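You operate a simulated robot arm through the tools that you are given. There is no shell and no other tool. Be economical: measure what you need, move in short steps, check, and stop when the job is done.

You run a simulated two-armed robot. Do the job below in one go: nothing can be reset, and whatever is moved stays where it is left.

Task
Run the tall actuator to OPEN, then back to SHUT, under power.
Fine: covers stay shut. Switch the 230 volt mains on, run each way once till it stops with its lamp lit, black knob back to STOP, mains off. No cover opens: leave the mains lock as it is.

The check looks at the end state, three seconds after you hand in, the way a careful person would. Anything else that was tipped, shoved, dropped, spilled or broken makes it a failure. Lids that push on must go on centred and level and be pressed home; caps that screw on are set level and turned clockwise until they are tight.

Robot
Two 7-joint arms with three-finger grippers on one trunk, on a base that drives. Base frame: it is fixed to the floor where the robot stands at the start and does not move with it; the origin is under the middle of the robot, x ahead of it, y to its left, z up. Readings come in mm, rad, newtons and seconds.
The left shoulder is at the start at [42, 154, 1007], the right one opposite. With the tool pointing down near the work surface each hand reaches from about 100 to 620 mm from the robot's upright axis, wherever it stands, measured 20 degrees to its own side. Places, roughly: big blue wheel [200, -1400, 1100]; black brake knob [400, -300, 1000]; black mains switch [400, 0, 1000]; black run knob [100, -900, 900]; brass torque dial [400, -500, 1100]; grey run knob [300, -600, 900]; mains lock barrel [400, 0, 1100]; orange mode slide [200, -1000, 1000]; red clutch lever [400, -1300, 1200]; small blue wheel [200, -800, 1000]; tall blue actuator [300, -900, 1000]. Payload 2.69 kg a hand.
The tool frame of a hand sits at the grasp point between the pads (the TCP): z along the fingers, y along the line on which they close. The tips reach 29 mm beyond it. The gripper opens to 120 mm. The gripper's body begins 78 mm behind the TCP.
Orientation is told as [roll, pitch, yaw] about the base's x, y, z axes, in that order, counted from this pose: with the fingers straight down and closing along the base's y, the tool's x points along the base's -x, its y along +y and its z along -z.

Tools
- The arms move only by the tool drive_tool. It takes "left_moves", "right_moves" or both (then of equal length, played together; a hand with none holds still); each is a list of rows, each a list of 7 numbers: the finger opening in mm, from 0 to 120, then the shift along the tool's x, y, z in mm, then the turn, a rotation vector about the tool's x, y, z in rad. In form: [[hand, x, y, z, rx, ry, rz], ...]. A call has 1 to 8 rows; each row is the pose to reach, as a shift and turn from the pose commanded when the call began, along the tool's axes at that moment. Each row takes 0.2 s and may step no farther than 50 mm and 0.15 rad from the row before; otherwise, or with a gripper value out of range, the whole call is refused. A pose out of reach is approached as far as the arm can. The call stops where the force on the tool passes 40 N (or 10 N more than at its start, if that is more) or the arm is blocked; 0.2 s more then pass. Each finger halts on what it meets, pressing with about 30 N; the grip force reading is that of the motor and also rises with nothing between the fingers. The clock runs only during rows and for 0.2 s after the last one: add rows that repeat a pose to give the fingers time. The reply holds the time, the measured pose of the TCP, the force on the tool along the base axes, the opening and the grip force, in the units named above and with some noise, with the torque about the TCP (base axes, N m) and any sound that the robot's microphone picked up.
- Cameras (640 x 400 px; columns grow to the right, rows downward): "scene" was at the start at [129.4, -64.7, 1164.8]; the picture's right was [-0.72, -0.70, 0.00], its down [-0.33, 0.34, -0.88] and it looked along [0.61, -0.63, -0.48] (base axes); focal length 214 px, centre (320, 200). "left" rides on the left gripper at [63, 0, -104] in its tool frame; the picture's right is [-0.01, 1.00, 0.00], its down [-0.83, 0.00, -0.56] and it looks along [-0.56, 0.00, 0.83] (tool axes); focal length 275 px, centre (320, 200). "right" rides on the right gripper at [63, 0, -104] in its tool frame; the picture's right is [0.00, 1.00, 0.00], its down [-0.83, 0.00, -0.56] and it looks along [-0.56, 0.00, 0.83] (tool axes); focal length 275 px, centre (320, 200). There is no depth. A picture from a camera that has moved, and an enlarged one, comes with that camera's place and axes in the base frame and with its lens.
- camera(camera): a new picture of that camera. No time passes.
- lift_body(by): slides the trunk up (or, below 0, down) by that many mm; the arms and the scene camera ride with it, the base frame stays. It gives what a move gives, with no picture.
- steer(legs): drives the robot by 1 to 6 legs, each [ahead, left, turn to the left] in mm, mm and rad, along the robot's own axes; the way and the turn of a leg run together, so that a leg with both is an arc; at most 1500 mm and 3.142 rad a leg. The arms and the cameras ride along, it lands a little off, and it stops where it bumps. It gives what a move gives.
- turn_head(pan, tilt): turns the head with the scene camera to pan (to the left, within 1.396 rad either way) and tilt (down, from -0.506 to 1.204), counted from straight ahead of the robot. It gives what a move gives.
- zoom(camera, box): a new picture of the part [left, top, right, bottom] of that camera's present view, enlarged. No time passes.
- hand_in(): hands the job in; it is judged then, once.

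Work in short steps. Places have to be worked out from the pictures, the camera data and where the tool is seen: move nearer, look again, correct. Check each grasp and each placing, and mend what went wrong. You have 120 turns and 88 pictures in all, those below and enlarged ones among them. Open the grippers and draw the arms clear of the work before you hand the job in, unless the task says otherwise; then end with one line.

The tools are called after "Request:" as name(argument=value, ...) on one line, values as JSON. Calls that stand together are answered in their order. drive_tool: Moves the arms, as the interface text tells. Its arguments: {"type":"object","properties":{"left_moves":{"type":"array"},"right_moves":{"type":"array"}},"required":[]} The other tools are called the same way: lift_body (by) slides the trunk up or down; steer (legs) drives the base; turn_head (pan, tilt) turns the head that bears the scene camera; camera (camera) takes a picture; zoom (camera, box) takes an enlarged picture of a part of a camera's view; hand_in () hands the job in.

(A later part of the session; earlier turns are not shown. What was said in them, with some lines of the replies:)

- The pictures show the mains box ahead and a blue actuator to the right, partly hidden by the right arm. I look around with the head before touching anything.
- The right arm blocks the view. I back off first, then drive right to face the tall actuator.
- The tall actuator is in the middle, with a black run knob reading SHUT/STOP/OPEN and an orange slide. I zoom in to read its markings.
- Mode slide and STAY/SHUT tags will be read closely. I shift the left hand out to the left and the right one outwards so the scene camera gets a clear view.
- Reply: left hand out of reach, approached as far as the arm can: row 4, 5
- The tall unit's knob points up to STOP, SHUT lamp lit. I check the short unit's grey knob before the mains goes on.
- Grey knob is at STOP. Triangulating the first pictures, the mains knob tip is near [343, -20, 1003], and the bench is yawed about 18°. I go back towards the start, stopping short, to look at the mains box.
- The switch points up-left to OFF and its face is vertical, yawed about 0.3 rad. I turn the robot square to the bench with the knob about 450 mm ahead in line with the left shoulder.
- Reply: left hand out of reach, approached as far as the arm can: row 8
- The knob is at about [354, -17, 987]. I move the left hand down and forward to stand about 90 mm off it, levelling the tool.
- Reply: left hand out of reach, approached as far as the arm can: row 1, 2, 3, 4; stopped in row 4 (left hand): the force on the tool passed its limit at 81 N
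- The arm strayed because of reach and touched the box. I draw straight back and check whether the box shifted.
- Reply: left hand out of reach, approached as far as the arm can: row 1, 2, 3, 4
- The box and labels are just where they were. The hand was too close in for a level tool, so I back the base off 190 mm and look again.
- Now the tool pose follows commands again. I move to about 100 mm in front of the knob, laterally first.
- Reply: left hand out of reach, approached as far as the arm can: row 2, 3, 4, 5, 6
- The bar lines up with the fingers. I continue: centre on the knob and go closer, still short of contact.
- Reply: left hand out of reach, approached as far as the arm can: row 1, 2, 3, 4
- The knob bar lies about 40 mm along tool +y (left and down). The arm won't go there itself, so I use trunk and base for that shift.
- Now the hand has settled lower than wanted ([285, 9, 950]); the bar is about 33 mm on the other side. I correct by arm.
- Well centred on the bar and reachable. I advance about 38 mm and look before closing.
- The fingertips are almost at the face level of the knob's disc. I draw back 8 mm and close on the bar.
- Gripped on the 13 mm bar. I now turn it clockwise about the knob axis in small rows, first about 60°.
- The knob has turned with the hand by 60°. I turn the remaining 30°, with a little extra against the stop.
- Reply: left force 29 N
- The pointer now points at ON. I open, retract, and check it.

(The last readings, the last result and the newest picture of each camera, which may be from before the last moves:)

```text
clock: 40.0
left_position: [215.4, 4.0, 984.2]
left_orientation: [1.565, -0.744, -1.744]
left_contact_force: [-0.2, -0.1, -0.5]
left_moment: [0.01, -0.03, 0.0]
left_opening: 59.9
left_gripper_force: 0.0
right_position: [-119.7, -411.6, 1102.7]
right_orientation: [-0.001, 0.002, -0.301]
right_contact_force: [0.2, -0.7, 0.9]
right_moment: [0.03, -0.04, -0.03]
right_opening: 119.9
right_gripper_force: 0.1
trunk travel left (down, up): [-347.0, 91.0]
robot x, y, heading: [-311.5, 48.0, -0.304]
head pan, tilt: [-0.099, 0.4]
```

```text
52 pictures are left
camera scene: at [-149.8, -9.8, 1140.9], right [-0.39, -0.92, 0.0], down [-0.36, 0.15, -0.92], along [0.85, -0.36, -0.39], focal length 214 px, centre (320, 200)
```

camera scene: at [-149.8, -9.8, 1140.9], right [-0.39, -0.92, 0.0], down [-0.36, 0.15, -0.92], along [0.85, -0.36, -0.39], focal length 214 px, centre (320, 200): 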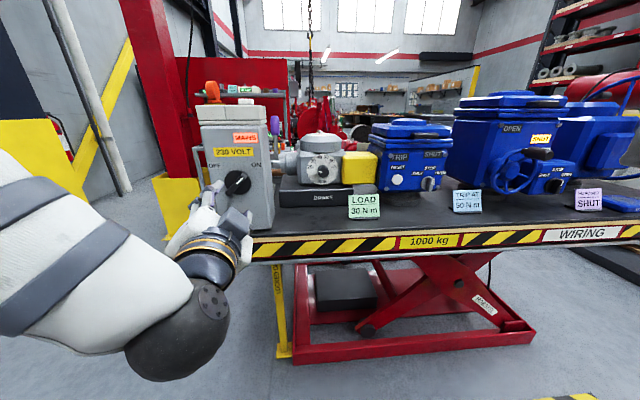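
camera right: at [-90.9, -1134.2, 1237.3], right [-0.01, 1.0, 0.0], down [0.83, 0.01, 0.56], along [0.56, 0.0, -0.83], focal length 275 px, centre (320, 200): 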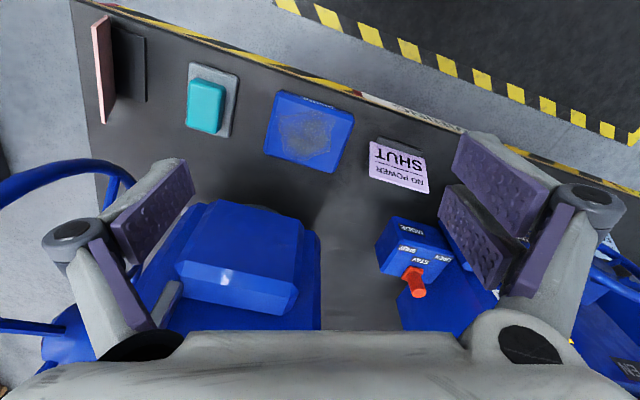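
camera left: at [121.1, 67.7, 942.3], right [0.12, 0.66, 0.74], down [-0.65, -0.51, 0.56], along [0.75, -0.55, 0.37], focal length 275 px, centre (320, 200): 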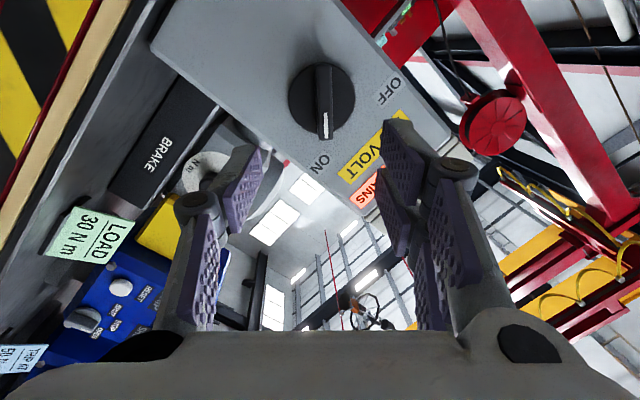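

The MAINS lamp is lit red: power is on. The black knob triangulates to about [135, -881, 929] with the same bench yaw. I back off, drive right by 890 mm, staying clear of the bench, and level the hand.

Request:
steer(legs=[[-260, 0, 0], [0, -890, 0]])

Request:
drive_tool(left_moves=[[60, 0, 0, 0, 0, 0, -0.13], [60, 0, 0, 0, 0, 0, -0.26], [60, 0, 0, 0, 0, 0, -0.39], [60, 0, 0, 0, 0, 0, -0.52], [60, 0, 0, 0, 0, 0, -0.65], [60, 0, 0, 0, 0, 0, -0.77], [60, 0, 0, 0, 0, 0, -0.77]])

Request:
camera(camera="scene")

Request:
camera(camera="left")

```text
clock: 48.7
left_position: [-301.4, -774.5, 984.8]
left_orientation: [1.564, -0.745, -1.753]
left_contact_force: [-1.1, 0.1, 0.6]
left_moment: [0.0, -0.02, 0.0]
left_opening: 59.9
left_gripper_force: 0.1
right_position: [-639.0, -1188.5, 1104.5]
right_orientation: [-0.001, 0.002, -0.306]
right_contact_force: [-0.1, 0.6, 0.7]
right_moment: [0.0, 0.01, 0.02]
right_opening: 119.9
right_gripper_force: 0.2
trunk travel left (down, up): [-347.0, 91.0]
robot x, y, heading: [-827.3, -725.3, -0.308]
head pan, tilt: [-0.099, 0.4]
```

```text
clock: 50.3
left_position: [-301.3, -774.9, 984.4]
left_orientation: [1.487, -1.518, -1.674]
left_contact_force: [-0.4, 0.1, 0.4]
left_moment: [0.01, 0.0, 0.0]
left_opening: 60.0
left_gripper_force: 0.1
right_position: [-638.6, -1188.5, 1102.3]
right_orientation: [0.0, 0.0, -0.306]
right_contact_force: [1.0, 0.1, -0.3]
right_moment: [-0.01, 0.01, 0.0]
right_opening: 119.9
right_gripper_force: 0.0
trunk travel left (down, up): [-347.0, 91.0]
robot x, y, heading: [-829.7, -725.0, -0.309]
head pan, tilt: [-0.099, 0.4]
```

```text
51 pictures are left
camera scene: at [-666.6, -785.8, 1140.9], right [-0.4, -0.92, 0.0], down [-0.36, 0.15, -0.92], along [0.85, -0.37, -0.39], focal length 214 px, centre (320, 200)
```

scene: 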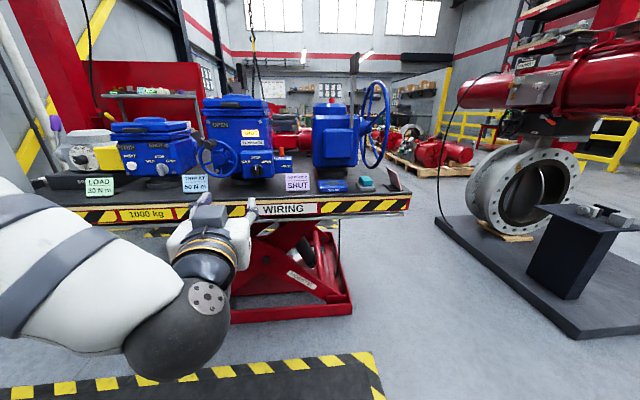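

```text
50 pictures are left
camera left: at [-402.8, -752.4, 921.8], right [0.18, 0.98, 0.06], down [-0.55, 0.05, 0.83], along [0.81, -0.19, 0.55], focal length 275 px, centre (320, 200)
```

left: 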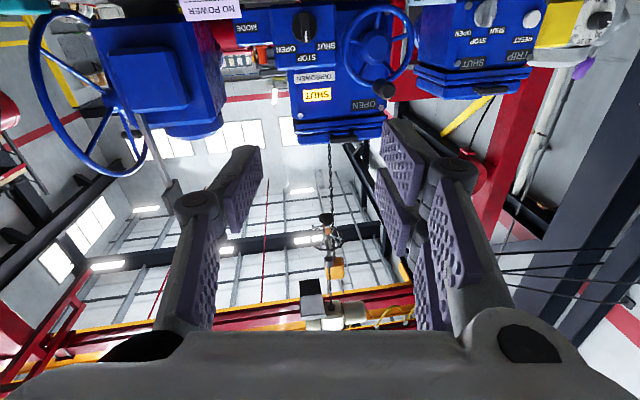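

The SHUT lamp still lit, knob at STOP. I straighten the hand, drive ahead 240 mm and lower the trunk.

Request:
drive_tool(left_moves=[[60, 0, 0, 0, 0.06, 0, -0.03], [60, 0, 0, 0, 0.12, 0, -0.06], [60, 0, 0, 0, 0.12, 0, -0.06]])

Request:
steer(legs=[[240, 10, 0.005]])

Request:
lift_body(by=-55)

Request:
camera(camera="left")

Request:
camera(camera="scene")

```text
clock: 51.1
left_position: [-301.5, -775.5, 984.1]
left_orientation: [-0.566, -1.561, 0.263]
left_contact_force: [0.1, 0.8, -0.2]
left_moment: [-0.02, 0.02, 0.04]
left_opening: 59.8
left_gripper_force: 0.1
right_position: [-640.7, -1187.6, 1103.1]
right_orientation: [-0.001, 0.002, -0.306]
right_contact_force: [-0.5, 0.1, -0.5]
right_moment: [0.01, -0.05, -0.02]
right_opening: 120.0
right_gripper_force: 0.0
trunk travel left (down, up): [-347.0, 91.0]
robot x, y, heading: [-824.6, -724.8, -0.311]
head pan, tilt: [-0.099, 0.4]
```

```text
clock: 52.9
left_position: [-70.3, -836.7, 984.7]
left_orientation: [-0.514, -1.561, 0.211]
left_contact_force: [-0.7, 0.1, -0.2]
left_moment: [0.0, -0.01, 0.01]
left_opening: 60.1
left_gripper_force: 0.1
right_position: [-406.2, -1250.1, 1101.9]
right_orientation: [-0.001, 0.002, -0.305]
right_contact_force: [0.2, 0.4, 0.5]
right_moment: [0.03, 0.04, 0.03]
right_opening: 120.0
right_gripper_force: 0.0
trunk travel left (down, up): [-347.0, 91.0]
robot x, y, heading: [-596.4, -788.0, -0.305]
head pan, tilt: [-0.099, 0.4]
```

```text
clock: 53.9
left_position: [-69.2, -834.8, 930.3]
left_orientation: [-0.591, -1.562, 0.288]
left_contact_force: [0.9, 0.5, 0.8]
left_moment: [0.01, -0.01, 0.04]
left_opening: 60.1
left_gripper_force: 0.1
right_position: [-405.5, -1250.1, 1047.8]
right_orientation: [0.003, 0.002, -0.303]
right_contact_force: [0.5, -0.7, -0.2]
right_moment: [-0.01, -0.02, 0.03]
right_opening: 120.0
right_gripper_force: 0.0
trunk travel left (down, up): [-292.0, 146.0]
robot x, y, heading: [-600.6, -786.8, -0.306]
head pan, tilt: [-0.099, 0.4]
```

```text
49 pictures are left
camera left: at [-169.6, -804.6, 867.2], right [0.3, 0.95, 0.0], down [-0.53, 0.16, 0.83], along [0.8, -0.25, 0.55], focal length 275 px, centre (320, 200)
```

left: 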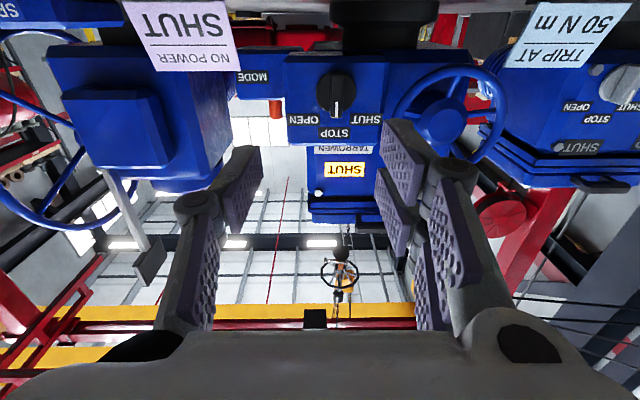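

```text
48 pictures are left
camera scene: at [-419.1, -853.0, 1082.2], right [-0.39, -0.92, 0.0], down [-0.36, 0.15, -0.92], along [0.85, -0.36, -0.39], focal length 214 px, centre (320, 200)
```

scene: 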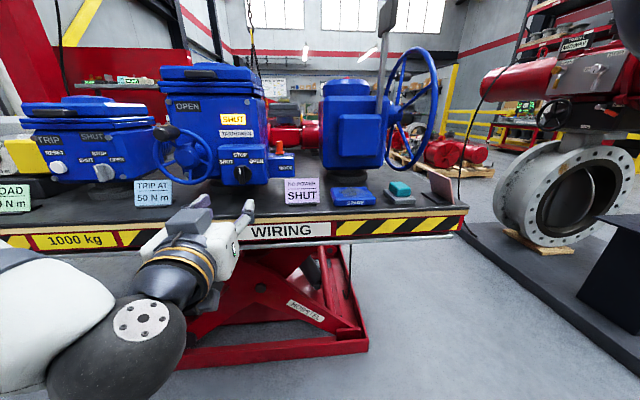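

The bar is vertical and square to the hand; the knob computes to [135, -881, 935]. I bring the base 110 mm ahead and 16 left.

Request:
steer(legs=[[110, 16, 0.005]])

Request:
camera(camera="left")

```text
clock: 55.1
left_position: [39.9, -850.7, 929.5]
left_orientation: [-0.504, -1.56, 0.21]
left_contact_force: [0.2, -0.8, -1.3]
left_moment: [0.0, -0.03, -0.02]
left_opening: 59.7
left_gripper_force: 0.0
right_position: [-295.3, -1266.2, 1048.5]
right_orientation: [0.0, 0.003, -0.298]
right_contact_force: [-0.4, -0.4, 0.3]
right_moment: [0.02, -0.01, 0.0]
right_opening: 119.9
right_gripper_force: 0.0
trunk travel left (down, up): [-292.0, 146.0]
robot x, y, heading: [-487.6, -804.1, -0.303]
head pan, tilt: [-0.099, 0.4]
```

```text
47 pictures are left
camera left: at [-59.7, -819.5, 866.6], right [0.29, 0.96, 0.0], down [-0.53, 0.16, 0.84], along [0.8, -0.24, 0.55], focal length 275 px, centre (320, 200)
```

left: 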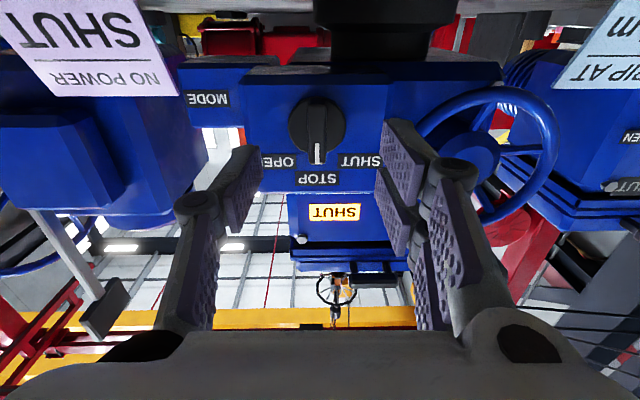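

Nicely centred (y within 1 mm, 4 mm low). I narrow the opening to 44 mm to clear the handwheel and advance 55 mm.

Request:
drive_tool(left_moves=[[44, -2, 0, 15, 0, 0, 0], [44, -4, 0, 30, 0, 0, 0], [44, -4, 0, 45, 0, 0, 0], [44, -4, 0, 55, 0, 0, 0], [44, -4, 0, 55, 0, 0, 0]])

Request:
camera(camera="left")

Request:
zoom(camera="scene", box=[140, 80, 340, 260])

```text
clock: 56.3
left_position: [93.6, -865.2, 934.2]
left_orientation: [-0.552, -1.563, 0.254]
left_contact_force: [0.3, 0.8, 0.4]
left_moment: [0.01, -0.01, 0.01]
left_opening: 44.0
left_gripper_force: 0.0
right_position: [-293.7, -1266.0, 1047.9]
right_orientation: [0.003, 0.002, -0.299]
right_contact_force: [0.1, 0.2, -0.3]
right_moment: [0.03, -0.02, 0.0]
right_opening: 120.0
right_gripper_force: 0.2
trunk travel left (down, up): [-292.0, 146.0]
robot x, y, heading: [-487.8, -804.8, -0.297]
head pan, tilt: [-0.099, 0.4]
```

```text
46 pictures are left
camera left: at [-7.1, -835.4, 870.8], right [0.29, 0.96, 0.0], down [-0.53, 0.16, 0.84], along [0.8, -0.24, 0.55], focal length 275 px, centre (320, 200)
```

left: 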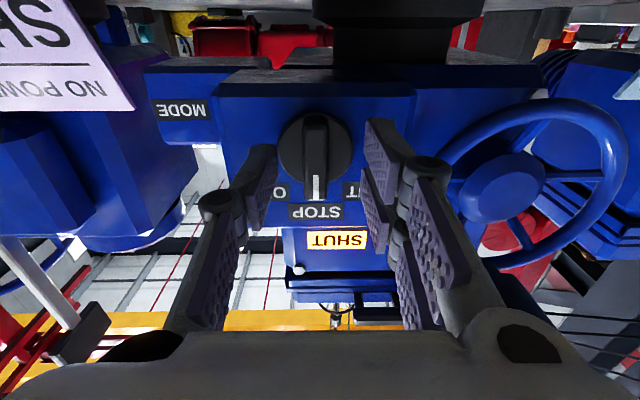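

```text
2.22 times, centred on (240, 170) of scene
camera zoom: at [-309.3, -869.2, 1082.2], right [-0.39, -0.92, 0.0], down [-0.36, 0.15, -0.92], along [0.85, -0.36, -0.39], focal length 477 px, centre (498, 267)
```

zoom: 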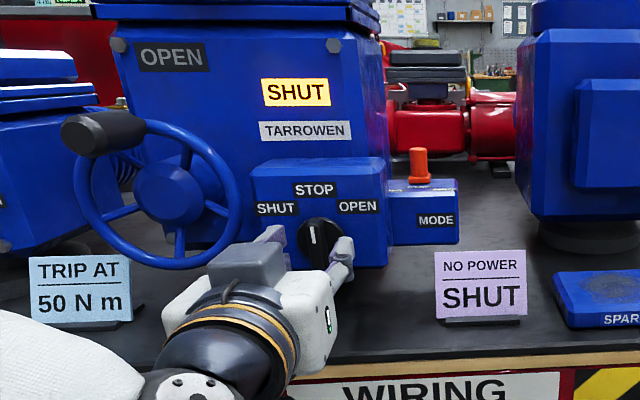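

Disc face is about 40 mm ahead of the TCP, tips 11 mm shy. I advance 5 mm more and close on the bar.

Request:
drive_tool(left_moves=[[44, 0, -0.5, 5, 0, 0, 0], [30, 0, -0.5, 5, 0, 0, 0], [15, 0, -0.5, 5, 0, 0, 0], [0, 0, -0.5, 5, 0, 0, 0], [0, 0, -0.5, 5, 0, 0, 0]])

Request:
camera(camera="left")

```text
clock: 57.5
left_position: [97.2, -869.1, 932.4]
left_orientation: [-0.435, -1.561, 0.137]
left_contact_force: [-1.6, -6.4, 0.0]
left_moment: [0.0, -0.07, -0.29]
left_opening: 13.1
left_gripper_force: 39.7
right_position: [-295.2, -1267.0, 1048.1]
right_orientation: [0.001, 0.002, -0.298]
right_contact_force: [-0.6, 0.3, 0.6]
right_moment: [-0.01, 0.01, 0.04]
right_opening: 119.8
right_gripper_force: 0.0
trunk travel left (down, up): [-292.0, 146.0]
robot x, y, heading: [-486.9, -806.7, -0.299]
head pan, tilt: [-0.099, 0.4]
```

```text
44 pictures are left
camera left: at [-3.2, -838.6, 870.4], right [0.29, 0.96, 0.0], down [-0.53, 0.16, 0.84], along [0.8, -0.25, 0.55], focal length 275 px, centre (320, 200)
```

left: 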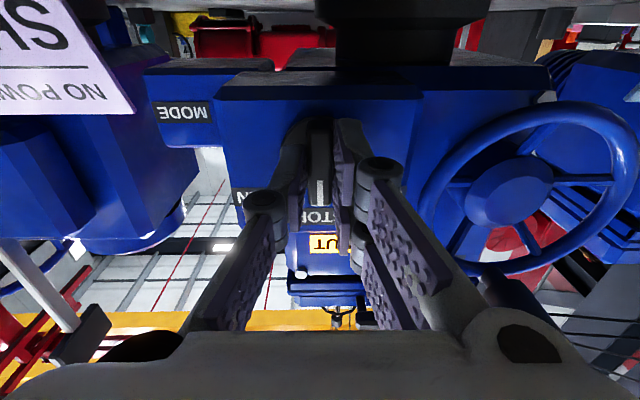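

Gripped. I turn it clockwise towards OPEN by about 0.75 rad and watch the torque.

Request:
drive_tool(left_moves=[[0, 0, -0.2, 0, 0, 0, 0.12], [0, 0, -0.4, 0, 0, 0, 0.24], [0, 0.1, -0.6, 0, 0, 0, 0.36], [0, 0.2, -0.8, 0, 0, 0, 0.48], [0, 0.3, -1, 0, 0, 0, 0.6], [0, 0.4, -1.2, 0, 0, 0, 0.72], [0, 0.4, -1.2, 0, 0, 0, 0.72]])

Request:
camera(camera="scene")

Request:
camera(camera="left")

```text
clock: 59.1
left_position: [96.9, -868.3, 933.5]
left_orientation: [1.563, -0.855, -1.857]
left_contact_force: [6.0, 1.5, 8.7]
left_moment: [-0.08, -0.51, -0.29]
left_opening: 13.1
left_gripper_force: 40.0
right_position: [-293.8, -1265.6, 1048.6]
right_orientation: [-0.002, 0.001, -0.297]
right_contact_force: [0.0, 0.4, 0.6]
right_moment: [0.04, 0.01, 0.0]
right_opening: 120.1
right_gripper_force: 0.1
trunk travel left (down, up): [-292.0, 146.0]
robot x, y, heading: [-491.2, -802.4, -0.3]
head pan, tilt: [-0.099, 0.4]
```

```text
43 pictures are left
camera scene: at [-309.2, -869.0, 1082.3], right [-0.39, -0.92, 0.0], down [-0.36, 0.15, -0.92], along [0.85, -0.36, -0.39], focal length 214 px, centre (320, 200)
```

scene: 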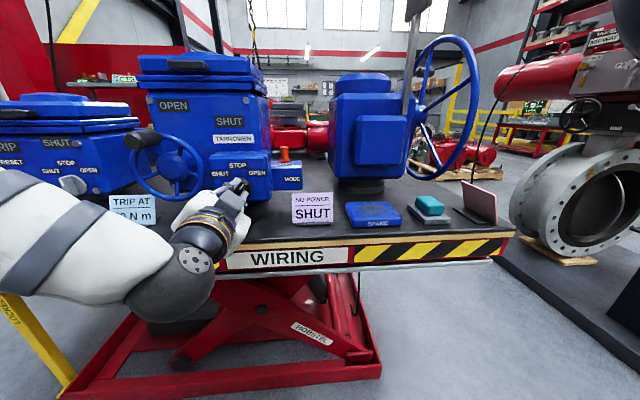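

```text
42 pictures are left
camera left: at [9.2, -798.1, 886.3], right [0.22, 0.72, 0.66], down [-0.69, -0.37, 0.63], along [0.69, -0.59, 0.41], focal length 275 px, centre (320, 200)
```

left: 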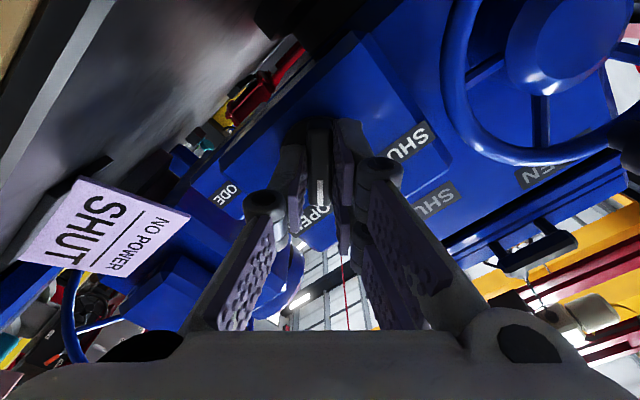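

The SHUT lamp is out, so it is running. I nudge a bit further to the OPEN position and hold, waiting.

Request:
drive_tool(left_moves=[[0, 0, -0.1, 0, 0, 0, 0.06], [0, 0, -0.1, 0, 0, 0, 0.06], [0, 0, -0.1, 0, 0, 0, 0.06], [0, 0, -0.1, 0, 0, 0, 0.06], [0, 0, -0.1, 0, 0, 0, 0.06], [0, 0, -0.1, 0, 0, 0, 0.06], [0, 0, -0.1, 0, 0, 0, 0.06], [0, 0, -0.1, 0, 0, 0, 0.06]])

Request:
drive_tool(left_moves=[[0, 0, 0, 0, 0, 0, 0], [0, 0, 0, 0, 0, 0, 0], [0, 0, 0, 0, 0, 0, 0], [0, 0, 0, 0, 0, 0, 0], [0, 0, 0, 0, 0, 0, 0], [0, 0, 0, 0, 0, 0, 0], [0, 0, 0, 0, 0, 0, 0], [0, 0, 0, 0, 0, 0, 0]])

Request:
drive_tool(left_moves=[[0, 0, 0, 0, 0, 0, 0], [0, 0, 0, 0, 0, 0, 0], [0, 0, 0, 0, 0, 0, 0], [0, 0, 0, 0, 0, 0, 0], [0, 0, 0, 0, 0, 0, 0], [0, 0, 0, 0, 0, 0, 0], [0, 0, 0, 0, 0, 0, 0], [0, 0, 0, 0, 0, 0, 0]])

Request:
zoom(camera="scene", box=[110, 60, 330, 240])

```text
clock: 60.9
left_position: [96.7, -867.6, 933.1]
left_orientation: [1.565, -0.796, -1.859]
left_contact_force: [14.3, 4.8, 17.9]
left_moment: [0.03, 0.25, 0.86]
left_opening: 13.0
left_gripper_force: 39.4
right_position: [-294.4, -1265.3, 1048.9]
right_orientation: [-0.001, 0.003, -0.296]
right_contact_force: [0.0, 0.0, -0.4]
right_moment: [0.02, 0.02, 0.02]
right_opening: 119.9
right_gripper_force: 0.0
trunk travel left (down, up): [-292.0, 146.0]
robot x, y, heading: [-483.7, -806.6, -0.301]
head pan, tilt: [-0.099, 0.4]
```

```text
clock: 62.7
left_position: [96.2, -866.6, 933.7]
left_orientation: [1.564, -0.794, -1.859]
left_contact_force: [15.9, 7.2, 18.4]
left_moment: [-0.22, -0.55, 0.15]
left_opening: 13.0
left_gripper_force: 39.6
right_position: [-295.1, -1264.9, 1048.4]
right_orientation: [-0.001, 0.0, -0.296]
right_contact_force: [1.1, 0.2, -0.5]
right_moment: [0.02, 0.0, 0.0]
right_opening: 120.0
right_gripper_force: 0.1
trunk travel left (down, up): [-292.0, 146.0]
robot x, y, heading: [-486.7, -806.3, -0.296]
head pan, tilt: [-0.099, 0.4]
```

```text
clock: 64.5
left_position: [96.4, -866.6, 933.3]
left_orientation: [1.563, -0.797, -1.858]
left_contact_force: [16.0, 5.7, 19.1]
left_moment: [-0.2, -0.53, 0.16]
left_opening: 13.2
left_gripper_force: 40.2
right_position: [-294.3, -1266.2, 1048.9]
right_orientation: [0.001, 0.002, -0.298]
right_contact_force: [-0.1, -0.3, -0.2]
right_moment: [0.02, 0.0, -0.02]
right_opening: 120.0
right_gripper_force: 0.0
trunk travel left (down, up): [-292.0, 146.0]
robot x, y, heading: [-488.9, -807.5, -0.298]
head pan, tilt: [-0.099, 0.4]
```

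```text
2.22 times, centred on (220, 150) of scene
camera zoom: at [-309.0, -868.5, 1082.3], right [-0.39, -0.92, 0.0], down [-0.36, 0.15, -0.92], along [0.85, -0.36, -0.39], focal length 477 px, centre (542, 311)
```

zoom: 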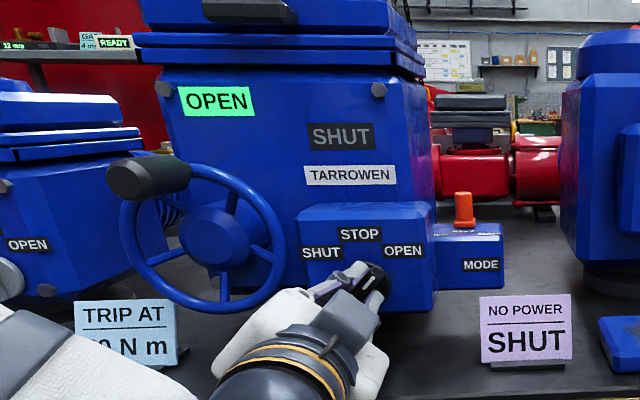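

OPEN lamp is green. I give it 1.4 s more while holding, then turn back counter-clockwise through STOP.

Request:
drive_tool(left_moves=[[0, 0, 0, 0, 0, 0, 0], [0, 0, 0, 0, 0, 0, 0], [0, 0, 0, 0, 0, 0, 0], [0, 0, 0, 0, 0, 0, 0], [0, 0, 0, 0, 0, 0, 0], [0, 0, 0, 0, 0, 0, 0]])

Request:
drive_tool(left_moves=[[0, 0, 0.1, 0, 0, 0, -0.12], [0, 0, 0.3, 0, 0, 0, -0.24], [0, 0, 0.5, 0, 0, 0, -0.36], [0, 0, 0.6, 0, 0, 0, -0.48], [0, 0, 0.8, 0, 0, 0, -0.6], [0, 0, 1, 0, 0, 0, -0.7], [0, 0, 1.2, 0, 0, 0, -0.785], [0, 0, 1.2, 0, 0, 0, -0.785]])

Request:
zoom(camera="scene", box=[110, 60, 330, 240])

```text
clock: 65.9
left_position: [97.2, -867.7, 933.0]
left_orientation: [1.564, -0.796, -1.858]
left_contact_force: [15.3, 5.4, 19.9]
left_moment: [-0.15, -0.43, 0.24]
left_opening: 12.9
left_gripper_force: 39.7
right_position: [-293.2, -1265.3, 1048.3]
right_orientation: [0.0, 0.002, -0.297]
right_contact_force: [-0.4, 0.2, -0.2]
right_moment: [-0.02, 0.01, 0.02]
right_opening: 120.0
right_gripper_force: 0.1
trunk travel left (down, up): [-292.0, 146.0]
robot x, y, heading: [-488.6, -806.5, -0.293]
head pan, tilt: [-0.099, 0.4]
```

```text
clock: 67.7
left_position: [95.7, -868.4, 932.9]
left_orientation: [-0.861, -1.556, 0.563]
left_contact_force: [9.3, -3.9, 9.8]
left_moment: [0.0, 0.11, -0.14]
left_opening: 13.0
left_gripper_force: 39.3
right_position: [-294.2, -1265.6, 1048.4]
right_orientation: [0.001, 0.003, -0.299]
right_contact_force: [-0.8, -0.5, -0.3]
right_moment: [0.02, -0.04, 0.0]
right_opening: 120.1
right_gripper_force: 0.1
trunk travel left (down, up): [-292.0, 146.0]
robot x, y, heading: [-486.3, -803.3, -0.296]
head pan, tilt: [-0.099, 0.4]
```

```text
2.22 times, centred on (220, 150) of scene
camera zoom: at [-309.0, -869.6, 1082.1], right [-0.39, -0.92, 0.0], down [-0.36, 0.15, -0.92], along [0.85, -0.36, -0.39], focal length 477 px, centre (542, 311)
```

zoom: 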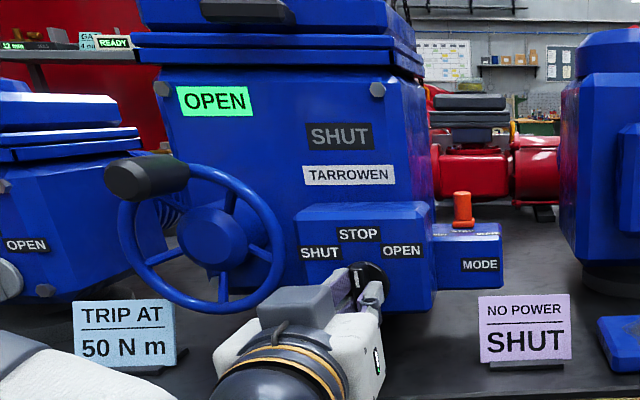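

OPEN stays lit with the knob at STOP. Now I turn counter-clockwise to SHUT and hold.

Request:
drive_tool(left_moves=[[0, 0, 0.2, 0, 0, 0, -0.12], [0, 0, 0.4, 0, 0, 0, -0.24], [0, 0, 0.6, 0, 0, 0, -0.36], [0, 0, 0.8, 0, 0, 0, -0.48], [0, 0, 1, 0, 0, 0, -0.6], [0, 0, 1.2, 0, 0, 0, -0.72], [0, 0, 1.3, 0, 0, 0, -0.8], [0, 0, 1.3, 0, 0, 0, -0.8]])

Request:
zoom(camera="scene", box=[110, 60, 330, 240])

Request:
drive_tool(left_moves=[[0, 0, 0, 0, 0, 0, 0], [0, 0, 0, 0, 0, 0, 0], [0, 0, 0, 0, 0, 0, 0], [0, 0, 0, 0, 0, 0, 0], [0, 0, 0, 0, 0, 0, 0], [0, 0, 0, 0, 0, 0, 0], [0, 0, 0, 0, 0, 0, 0], [0, 0, 0, 0, 0, 0, 0]])

Request:
drive_tool(left_moves=[[0, 0, 0, 0, 0, 0, 0], [0, 0, 0, 0, 0, 0, 0], [0, 0, 0, 0, 0, 0, 0], [0, 0, 0, 0, 0, 0, 0], [0, 0, 0, 0, 0, 0, 0], [0, 0, 0, 0, 0, 0, 0], [0, 0, 0, 0, 0, 0, 0], [0, 0, 0, 0, 0, 0, 0]])

Request:
drive_tool(left_moves=[[0, 0, 0, 0, 0, 0, 0], [0, 0, 0, 0, 0, 0, 0], [0, 0, 0, 0, 0, 0, 0], [0, 0, 0, 0, 0, 0, 0], [0, 0, 0, 0, 0, 0, 0], [0, 0, 0, 0, 0, 0, 0], [0, 0, 0, 0, 0, 0, 0], [0, 0, 0, 0, 0, 0, 0]])

Request:
zoom(camera="scene", box=[110, 60, 330, 240])

```text
clock: 69.5
left_position: [96.2, -870.2, 933.0]
left_orientation: [-1.555, -0.764, 1.261]
left_contact_force: [-3.5, -25.4, 1.0]
left_moment: [0.99, -0.4, -0.64]
left_opening: 13.5
left_gripper_force: 39.9
right_position: [-295.4, -1269.2, 1046.7]
right_orientation: [0.003, 0.002, -0.297]
right_contact_force: [-0.4, 0.7, 0.3]
right_moment: [-0.02, 0.02, -0.04]
right_opening: 119.9
right_gripper_force: 0.1
trunk travel left (down, up): [-292.0, 146.0]
robot x, y, heading: [-487.8, -809.2, -0.303]
head pan, tilt: [-0.099, 0.4]
```

```text
2.22 times, centred on (220, 150) of scene
camera zoom: at [-309.8, -872.1, 1082.1], right [-0.39, -0.92, 0.0], down [-0.36, 0.15, -0.92], along [0.85, -0.36, -0.39], focal length 477 px, centre (542, 311)
```

zoom: 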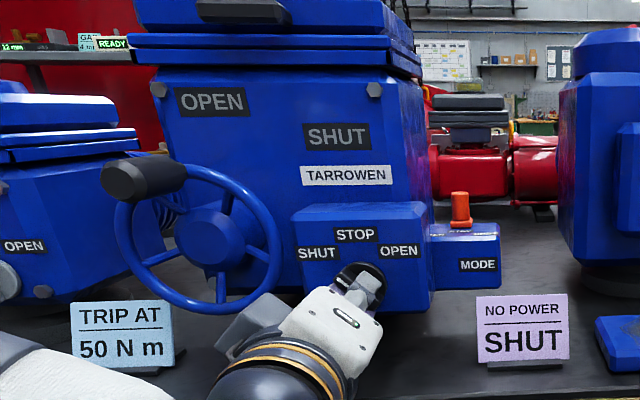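

```text
clock: 71.3
left_position: [96.2, -870.8, 933.6]
left_orientation: [-1.553, -0.764, 1.26]
left_contact_force: [-9.5, -27.0, -4.8]
left_moment: [0.99, -0.35, -0.6]
left_opening: 13.2
left_gripper_force: 40.7
right_position: [-295.4, -1269.5, 1045.8]
right_orientation: [0.003, 0.001, -0.298]
right_contact_force: [-0.2, -0.4, 0.6]
right_moment: [0.01, 0.01, 0.01]
right_opening: 120.3
right_gripper_force: 0.0
trunk travel left (down, up): [-292.0, 146.0]
robot x, y, heading: [-489.3, -806.4, -0.302]
head pan, tilt: [-0.099, 0.4]
```

```text
clock: 73.1
left_position: [96.1, -870.0, 934.1]
left_orientation: [-1.553, -0.765, 1.259]
left_contact_force: [-9.7, -26.0, -5.8]
left_moment: [1.05, -0.16, -0.72]
left_opening: 13.2
left_gripper_force: 39.9
right_position: [-296.4, -1268.1, 1047.8]
right_orientation: [0.003, 0.001, -0.298]
right_contact_force: [-0.3, 0.3, 0.1]
right_moment: [-0.02, 0.02, -0.01]
right_opening: 120.4
right_gripper_force: 0.0
trunk travel left (down, up): [-292.0, 146.0]
robot x, y, heading: [-487.2, -806.8, -0.301]
head pan, tilt: [-0.099, 0.4]
```

```text
clock: 74.9
left_position: [96.6, -870.2, 933.3]
left_orientation: [-1.553, -0.766, 1.261]
left_contact_force: [-9.3, -25.3, -5.1]
left_moment: [1.07, -0.12, -0.76]
left_opening: 13.6
left_gripper_force: 40.0
right_position: [-295.3, -1268.8, 1046.9]
right_orientation: [0.003, 0.001, -0.298]
right_contact_force: [-0.5, -0.4, -0.6]
right_moment: [0.01, 0.02, 0.02]
right_opening: 120.1
right_gripper_force: 0.2
trunk travel left (down, up): [-292.0, 146.0]
robot x, y, heading: [-488.1, -803.7, -0.297]
head pan, tilt: [-0.099, 0.4]
```

```text
2.22 times, centred on (220, 150) of scene
camera zoom: at [-310.0, -872.0, 1082.2], right [-0.39, -0.92, 0.0], down [-0.36, 0.15, -0.92], along [0.85, -0.36, -0.39], focal length 477 px, centre (542, 311)
```

zoom: 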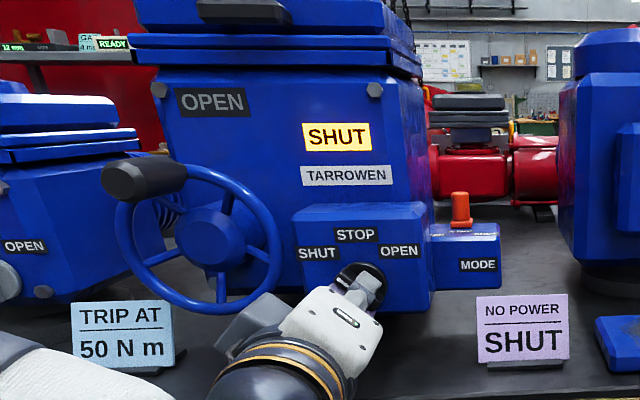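

SHUT lamp lit again. A second's hold more, then back to STOP.

Request:
drive_tool(left_moves=[[0, 0, 0, 0, 0, 0, 0], [0, 0, 0, 0, 0, 0, 0], [0, 0, 0, 0, 0, 0, 0], [0, 0, 0, 0, 0, 0, 0], [0, 0, 0, 0, 0, 0, 0]])

Request:
drive_tool(left_moves=[[0, 0, -0.2, 0, 0, 0, 0.12], [0, 0, -0.4, 0, 0, 0, 0.24], [0, 0, -0.6, 0, 0, 0, 0.36], [0, 0, -0.8, 0, 0, 0, 0.48], [0, 0, -1, 0, 0, 0, 0.6], [0, 0, -1.2, 0, 0, 0, 0.7], [0, 0, -1.3, 0, 0, 0, 0.8], [0, 0, -1.3, 0, 0, 0, 0.8]])

Request:
camera(camera="left")

```text
clock: 76.1
left_position: [95.5, -870.6, 934.5]
left_orientation: [-1.554, -0.766, 1.262]
left_contact_force: [-10.5, -25.3, -4.3]
left_moment: [1.06, -0.16, -0.75]
left_opening: 13.1
left_gripper_force: 39.6
right_position: [-295.2, -1269.1, 1046.3]
right_orientation: [0.004, 0.001, -0.298]
right_contact_force: [0.0, -0.2, -0.9]
right_moment: [-0.02, 0.02, 0.02]
right_opening: 120.1
right_gripper_force: 0.1
trunk travel left (down, up): [-292.0, 146.0]
robot x, y, heading: [-489.5, -804.0, -0.297]
head pan, tilt: [-0.099, 0.4]
```

```text
clock: 77.9
left_position: [94.8, -868.3, 934.0]
left_orientation: [-0.498, -1.559, 0.202]
left_contact_force: [-15.6, -14.4, -13.8]
left_moment: [-0.03, -0.19, -0.42]
left_opening: 12.8
left_gripper_force: 39.2
right_position: [-295.1, -1266.5, 1046.3]
right_orientation: [0.002, 0.002, -0.297]
right_contact_force: [-0.7, -0.5, 0.2]
right_moment: [-0.03, 0.05, 0.03]
right_opening: 120.1
right_gripper_force: 0.0
trunk travel left (down, up): [-292.0, 146.0]
robot x, y, heading: [-487.9, -798.9, -0.299]
head pan, tilt: [-0.099, 0.4]
```

```text
37 pictures are left
camera left: at [-3.7, -838.7, 871.3], right [0.29, 0.96, 0.0], down [-0.52, 0.16, 0.84], along [0.8, -0.24, 0.55], focal length 275 px, centre (320, 200)
```

left: 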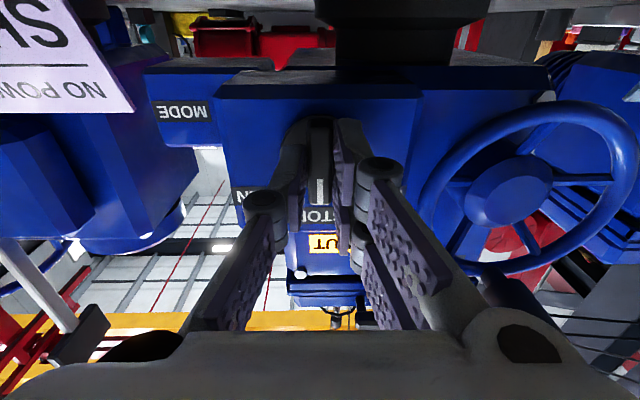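

The knob is upright at STOP with SHUT lit. I open, withdraw straight back and check.

Request:
drive_tool(left_moves=[[25, 0, 0, 0, 0, 0, 0], [40, 0, 0, 0, 0, 0, 0], [40, 0, 0, -5, 0, 0, 0], [44, 0, 0, -30, 0, 0, 0], [44, 0, 0, -60, 0, 0, 0], [60, 0, 0, -60, 0, 0, 0]])

Request:
camera(camera="left")

```text
clock: 79.3
left_position: [39.4, -850.4, 934.8]
left_orientation: [-0.9, -1.559, 0.606]
left_contact_force: [-0.1, 0.0, -0.7]
left_moment: [-0.02, -0.01, 0.02]
left_opening: 59.9
left_gripper_force: 0.0
right_position: [-294.7, -1266.0, 1048.8]
right_orientation: [0.001, 0.003, -0.297]
right_contact_force: [-0.5, -0.3, -0.7]
right_moment: [0.01, 0.0, -0.03]
right_opening: 119.9
right_gripper_force: 0.1
trunk travel left (down, up): [-292.0, 146.0]
robot x, y, heading: [-488.2, -803.1, -0.296]
head pan, tilt: [-0.099, 0.4]
```

```text
36 pictures are left
camera left: at [-60.8, -820.6, 872.4], right [0.29, 0.96, -0.01], down [-0.52, 0.16, 0.84], along [0.8, -0.24, 0.55], focal length 275 px, centre (320, 200)
```

left: 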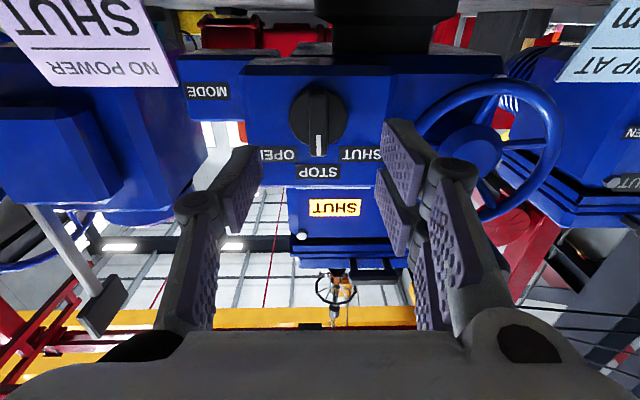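

STOP and SHUT confirmed. I back off, drive left to the mains box, raise the trunk, and rotate the hand to match the ON position.

Request:
steer(legs=[[-350, 0, 0], [0, 866, 0]])

Request:
lift_body(by=53)

Request:
drive_tool(left_moves=[[60, 0, 0, 0, 0, 0, 0.13], [60, 0, 0, 0, 0, 0, 0.26], [60, 0, 0, 0, 0, 0, 0.39], [60, 0, 0, 0, 0, 0, 0.52], [60, 0, 0, 0, 0, 0, 0.65], [60, 0, 0, 0, 0, 0, 0.78], [60, 0, 0, 0, 0, 0, 0.78]])

Request:
steer(legs=[[150, 0, 0]])

Request:
camera(camera="left")

```text
clock: 88.1
left_position: [-36.0, 72.0, 933.8]
left_orientation: [-0.887, -1.558, 0.586]
left_contact_force: [0.3, -0.4, -0.6]
left_moment: [-0.02, 0.0, -0.01]
left_opening: 60.3
left_gripper_force: 0.1
right_position: [-371.7, -342.0, 1048.3]
right_orientation: [0.002, 0.001, -0.301]
right_contact_force: [0.3, -0.2, 0.0]
right_moment: [-0.01, 0.0, -0.02]
right_opening: 119.8
right_gripper_force: 0.1
trunk travel left (down, up): [-292.0, 146.0]
robot x, y, heading: [-562.7, 120.7, -0.302]
head pan, tilt: [-0.099, 0.4]
```

```text
clock: 89.0
left_position: [-36.2, 70.6, 987.6]
left_orientation: [-0.779, -1.557, 0.479]
left_contact_force: [0.7, -0.2, 0.1]
left_moment: [-0.02, -0.01, 0.01]
left_opening: 60.2
left_gripper_force: 0.0
right_position: [-370.9, -342.5, 1101.0]
right_orientation: [0.0, 0.004, -0.302]
right_contact_force: [1.0, -0.6, -0.2]
right_moment: [0.02, 0.01, -0.01]
right_opening: 120.1
right_gripper_force: 0.1
trunk travel left (down, up): [-345.0, 93.0]
robot x, y, heading: [-560.8, 117.3, -0.301]
head pan, tilt: [-0.099, 0.4]
```

```text
clock: 90.6
left_position: [-36.0, 71.7, 988.0]
left_orientation: [1.56, -0.8, -1.861]
left_contact_force: [0.6, -0.2, 0.3]
left_moment: [0.0, -0.03, 0.02]
left_opening: 60.0
left_gripper_force: 0.0
right_position: [-372.1, -341.4, 1101.5]
right_orientation: [0.003, 0.003, -0.302]
right_contact_force: [0.0, 0.0, -0.6]
right_moment: [0.01, 0.04, -0.02]
right_opening: 120.4
right_gripper_force: 0.0
trunk travel left (down, up): [-345.0, 93.0]
robot x, y, heading: [-562.1, 119.8, -0.308]
head pan, tilt: [-0.099, 0.4]
```

```text
clock: 92.0
left_position: [106.9, 26.5, 987.8]
left_orientation: [1.559, -0.801, -1.863]
left_contact_force: [0.6, 0.6, -0.3]
left_moment: [-0.01, -0.03, 0.0]
left_opening: 60.1
left_gripper_force: 0.1
right_position: [-228.9, -386.9, 1101.3]
right_orientation: [0.0, -0.001, -0.304]
right_contact_force: [-0.1, 0.0, 0.0]
right_moment: [0.0, 0.03, -0.02]
right_opening: 120.1
right_gripper_force: 0.1
trunk travel left (down, up): [-345.0, 93.0]
robot x, y, heading: [-420.6, 74.3, -0.303]
head pan, tilt: [-0.099, 0.4]
```

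```text
35 pictures are left
camera left: at [20.2, 98.8, 943.2], right [0.22, 0.68, 0.7], down [-0.7, -0.39, 0.6], along [0.68, -0.62, 0.39], focal length 275 px, centre (320, 200)
```

left: 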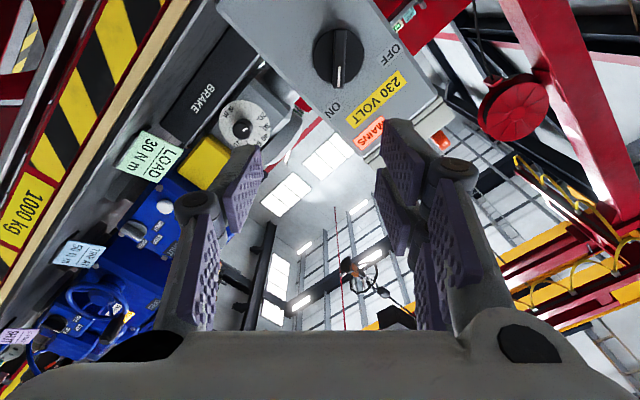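

Red MAINS lamp lit, knob at ON. It lies 208 mm ahead and 28 mm left of the grip pose; I move the base 110 ahead and 28 left.

Request:
steer(legs=[[110, 28, 0]])

Request:
camera(camera="left")

```text
clock: 93.2
left_position: [217.9, 20.7, 987.4]
left_orientation: [1.558, -0.803, -1.863]
left_contact_force: [1.5, 0.0, -0.8]
left_moment: [0.0, -0.01, -0.03]
left_opening: 60.0
left_gripper_force: 0.0
right_position: [-117.5, -392.9, 1100.8]
right_orientation: [0.002, 0.001, -0.305]
right_contact_force: [0.3, -0.3, 0.0]
right_moment: [0.01, 0.04, 0.01]
right_opening: 120.0
right_gripper_force: 0.1
trunk travel left (down, up): [-345.0, 93.0]
robot x, y, heading: [-308.4, 68.9, -0.302]
head pan, tilt: [-0.099, 0.4]
```

```text
34 pictures are left
camera left: at [132.3, 92.9, 943.2], right [0.22, 0.68, 0.7], down [-0.7, -0.39, 0.6], along [0.68, -0.62, 0.39], focal length 275 px, centre (320, 200)
```

left: 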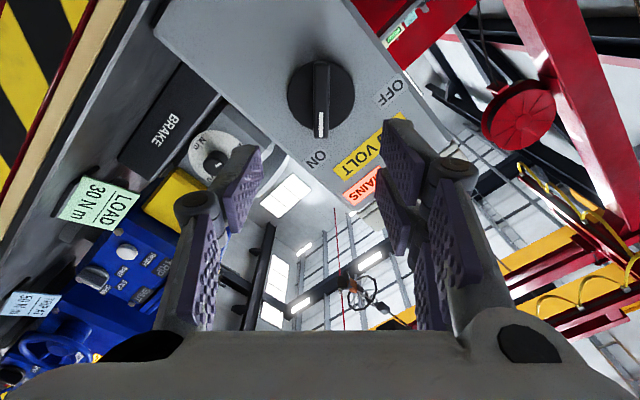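

Centred; the axis is about 5 mm along tool +x. I advance 98 mm with that correction, then close on the bar.

Request:
drive_tool(left_moves=[[60, 2, 0, 25, 0, 0, 0], [60, 4, 0, 50, 0, 0, 0], [60, 5, 0, 75, 0, 0, 0], [60, 5, 0, 90, 0, 0, 0], [60, 5, 0, 98, 0, 0, 0], [60, 5, 0, 98, 0, 0, 0]])

Request:
camera(camera="left")

```text
clock: 94.6
left_position: [313.3, -5.9, 983.2]
left_orientation: [1.56, -0.8, -1.863]
left_contact_force: [1.0, -0.4, -0.1]
left_moment: [-0.01, 0.01, -0.01]
left_opening: 59.8
left_gripper_force: 0.1
right_position: [-117.8, -393.5, 1100.4]
right_orientation: [0.001, 0.0, -0.3]
right_contact_force: [-0.5, 0.2, -1.0]
right_moment: [-0.03, -0.01, 0.0]
right_opening: 120.1
right_gripper_force: 0.1
trunk travel left (down, up): [-345.0, 93.0]
robot x, y, heading: [-306.4, 70.7, -0.305]
head pan, tilt: [-0.099, 0.4]
```

```text
33 pictures are left
camera left: at [226.2, 67.2, 939.1], right [0.22, 0.68, 0.7], down [-0.7, -0.39, 0.6], along [0.68, -0.62, 0.39], focal length 275 px, centre (320, 200)
```

left: 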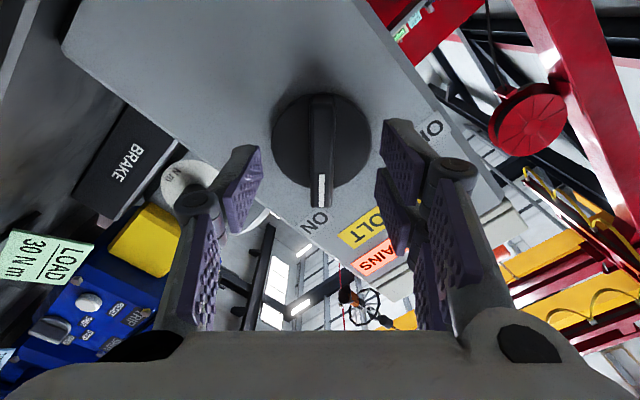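

The bar sits midway between the fingers at the right depth. I close and turn counter-clockwise in two stages.

Request:
drive_tool(left_moves=[[40, 0, 0, 1, 0, 0, 0], [20, 0, 0, 1, 0, 0, 0], [0, 0, 0, 1, 0, 0, 0], [0, 0, 0, 1, 0, 0, 0]])

Request:
drive_tool(left_moves=[[0, 0, 0.4, 0, 0, 0, -0.12], [0, 0, 0.7, 0, 0, 0, -0.24], [0, 0, 1, 0, 0, 0, -0.36], [0, 0.2, 1.4, 0, 0, 0, -0.48], [0, 0.4, 1.7, 0, 0, 0, -0.6], [0, 0.6, 2, 0, 0, 0, -0.72], [0, 0.8, 2.3, 0, 0, 0, -0.84], [0, 1, 2.5, 0, 0, 0, -0.96]])

Request:
camera(camera="left")

```text
clock: 95.6
left_position: [313.5, -5.3, 984.8]
left_orientation: [1.561, -0.8, -1.865]
left_contact_force: [3.9, 2.2, 4.0]
left_moment: [0.11, 0.1, 0.32]
left_opening: 12.9
left_gripper_force: 39.2
right_position: [-116.7, -393.0, 1102.1]
right_orientation: [0.003, -0.002, -0.302]
right_contact_force: [-0.5, -0.6, -0.2]
right_moment: [-0.03, -0.01, -0.02]
right_opening: 120.1
right_gripper_force: 0.1
trunk travel left (down, up): [-345.0, 93.0]
robot x, y, heading: [-305.4, 68.2, -0.305]
head pan, tilt: [-0.099, 0.4]
```

```text
clock: 97.4
left_position: [312.9, -6.4, 985.1]
left_orientation: [-1.522, -1.38, 1.217]
left_contact_force: [-0.2, -12.2, 2.7]
left_moment: [0.33, 0.86, -0.54]
left_opening: 13.1
left_gripper_force: 40.0
right_position: [-117.7, -394.2, 1101.3]
right_orientation: [0.002, 0.0, -0.304]
right_contact_force: [0.4, 0.3, -0.2]
right_moment: [-0.01, -0.04, 0.05]
right_opening: 119.8
right_gripper_force: 0.0
trunk travel left (down, up): [-345.0, 93.0]
robot x, y, heading: [-309.1, 67.0, -0.31]
head pan, tilt: [-0.099, 0.4]
```

```text
32 pictures are left
camera left: at [210.5, 14.2, 923.1], right [0.29, 0.94, -0.18], down [-0.48, 0.31, 0.82], along [0.83, -0.15, 0.54], focal length 275 px, centre (320, 200)
```

left: 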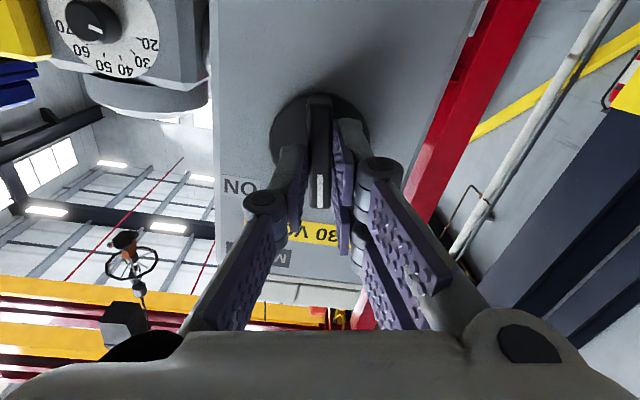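

Turning well; MAINS lamp already appears dark. I finish to OFF, about 0.63 rad more.

Request:
drive_tool(left_moves=[[0, 0.1, 0.2, 0, 0, 0, -0.12], [0, 0.2, 0.4, 0, 0, 0, -0.24], [0, 0.4, 0.6, 0, 0, 0, -0.36], [0, 0.6, 0.8, 0, 0, 0, -0.48], [0, 0.8, 0.9, 0, 0, 0, -0.6], [0, 0.8, 0.9, 0, 0, 0, -0.65]])

Request:
drive_tool(left_moves=[[20, 0, 0, 0, 0, 0, 0], [50, 0, 0, 0, 0, 0, 0], [60, 0, 0, -30, 0, 0, 0], [60, 0, 0, -60, 0, 0, 0], [60, 0, 0, -90, 0, 0, 0], [60, 0, 0, -90, 0, 0, 0]])

Request:
camera(camera="left")

```text
clock: 98.8
left_position: [313.1, -6.1, 986.4]
left_orientation: [-1.528, -0.734, 1.252]
left_contact_force: [-5.7, -0.2, -30.3]
left_moment: [1.42, -0.26, 0.44]
left_opening: 14.3
left_gripper_force: 40.7
left hand out of reach, approached as far as the arm can: row 5, 6
right_position: [-115.4, -392.8, 1100.7]
right_orientation: [0.001, 0.003, -0.302]
right_contact_force: [-0.3, 0.9, -0.1]
right_moment: [0.01, -0.02, -0.02]
right_opening: 119.8
right_gripper_force: 0.0
trunk travel left (down, up): [-345.0, 93.0]
robot x, y, heading: [-307.4, 68.2, -0.311]
head pan, tilt: [-0.099, 0.4]
```

```text
clock: 100.2
left_position: [226.0, 18.8, 994.2]
left_orientation: [-1.558, -0.73, 1.264]
left_contact_force: [-0.3, -0.1, 1.1]
left_moment: [0.0, -0.05, 0.0]
left_opening: 59.9
left_gripper_force: 0.1
right_position: [-117.9, -393.3, 1101.6]
right_orientation: [0.003, 0.002, -0.303]
right_contact_force: [0.5, 0.2, 0.5]
right_moment: [-0.01, 0.02, -0.02]
right_opening: 119.9
right_gripper_force: 0.1
trunk travel left (down, up): [-345.0, 93.0]
robot x, y, heading: [-311.9, 68.8, -0.307]
head pan, tilt: [-0.099, 0.4]
```

```text
31 pictures are left
camera left: at [112.1, 4.4, 952.0], right [0.19, 0.64, -0.74], down [-0.34, 0.75, 0.56], along [0.92, 0.15, 0.37], focal length 275 px, centre (320, 200)
```

left: 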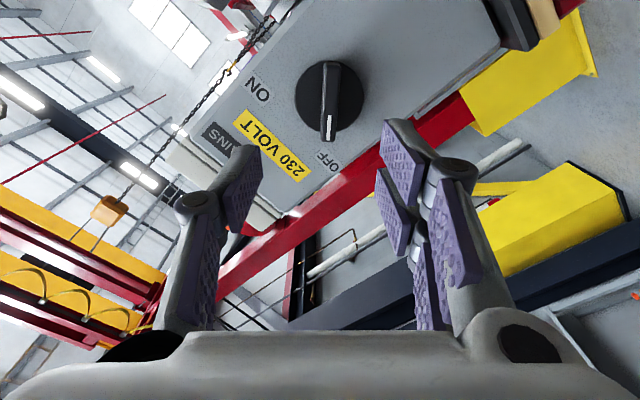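

OFF, lamp dark. I back off and take a final look at the whole bench.

Request:
steer(legs=[[-300, 0, 0], [0, -350, 0]])

Request:
camera(camera="scene")

Request:
zoom(camera="scene", box=[120, 80, 320, 240])

Request:
zoom(camera="scene", box=[280, 80, 480, 240])

```text
clock: 105.1
left_position: [-164.8, -223.8, 993.7]
left_orientation: [-1.56, -0.733, 1.265]
left_contact_force: [0.6, 0.5, 0.7]
left_moment: [0.02, 0.03, 0.0]
left_opening: 60.1
left_gripper_force: 0.1
right_position: [-507.1, -637.2, 1101.1]
right_orientation: [0.001, 0.001, -0.298]
right_contact_force: [0.3, -0.9, -0.2]
right_moment: [-0.02, 0.01, -0.02]
right_opening: 120.2
right_gripper_force: 0.1
trunk travel left (down, up): [-345.0, 93.0]
robot x, y, heading: [-699.6, -178.8, -0.297]
head pan, tilt: [-0.099, 0.4]
```

```text
30 pictures are left
camera scene: at [-536.1, -236.4, 1138.6], right [-0.39, -0.92, 0.0], down [-0.36, 0.15, -0.92], along [0.85, -0.36, -0.39], focal length 214 px, centre (320, 200)
```

scene: 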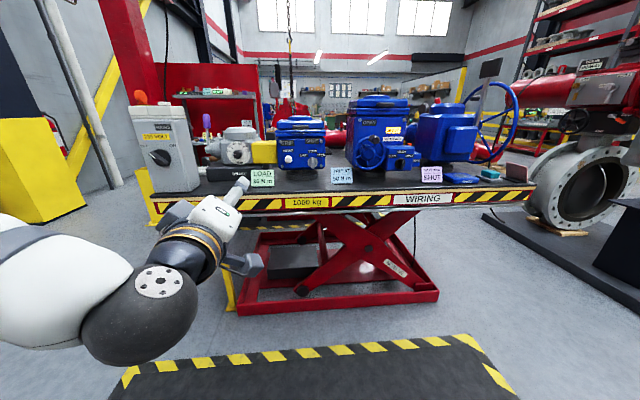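

```text
2.50 times, centred on (220, 160) of scene
camera zoom: at [-536.1, -236.4, 1138.6], right [-0.39, -0.92, 0.0], down [-0.36, 0.15, -0.92], along [0.85, -0.36, -0.39], focal length 536 px, centre (570, 300)
```

zoom: 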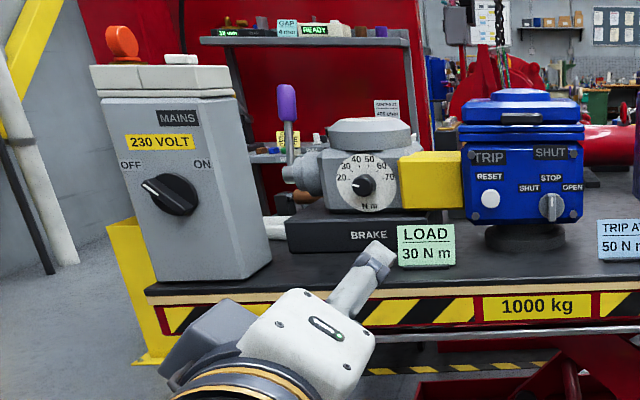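

```text
2.50 times, centred on (380, 160) of scene
camera zoom: at [-536.1, -236.4, 1138.6], right [-0.39, -0.92, 0.0], down [-0.36, 0.15, -0.92], along [0.85, -0.36, -0.39], focal length 536 px, centre (170, 300)
```

zoom: 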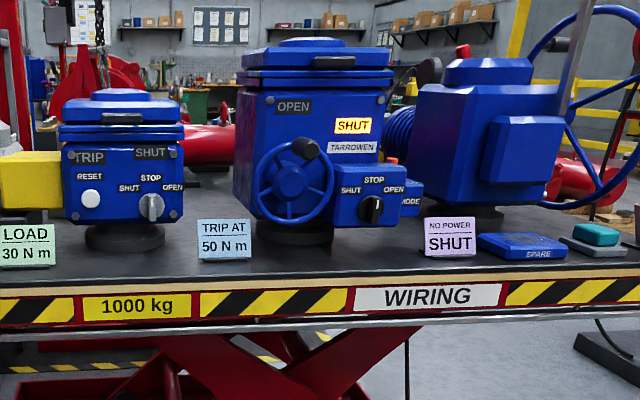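

All is in place: mains OFF, tall actuator SHUT with its knob at STOP, nothing displaced, and the arms clear. I hand in.

Request:
hand_in()

```text
The job is handed in.
```

I ran the tall actuator under power to OPEN and back to SHUT, each way until its lamp was lit. The black knob is back at STOP, the mains is off, and no cover or lock was touched. Early on the left gripper bumped the mains box, and the move stopped at 81 N; pictures taken afterwards showed the box had not shifted.
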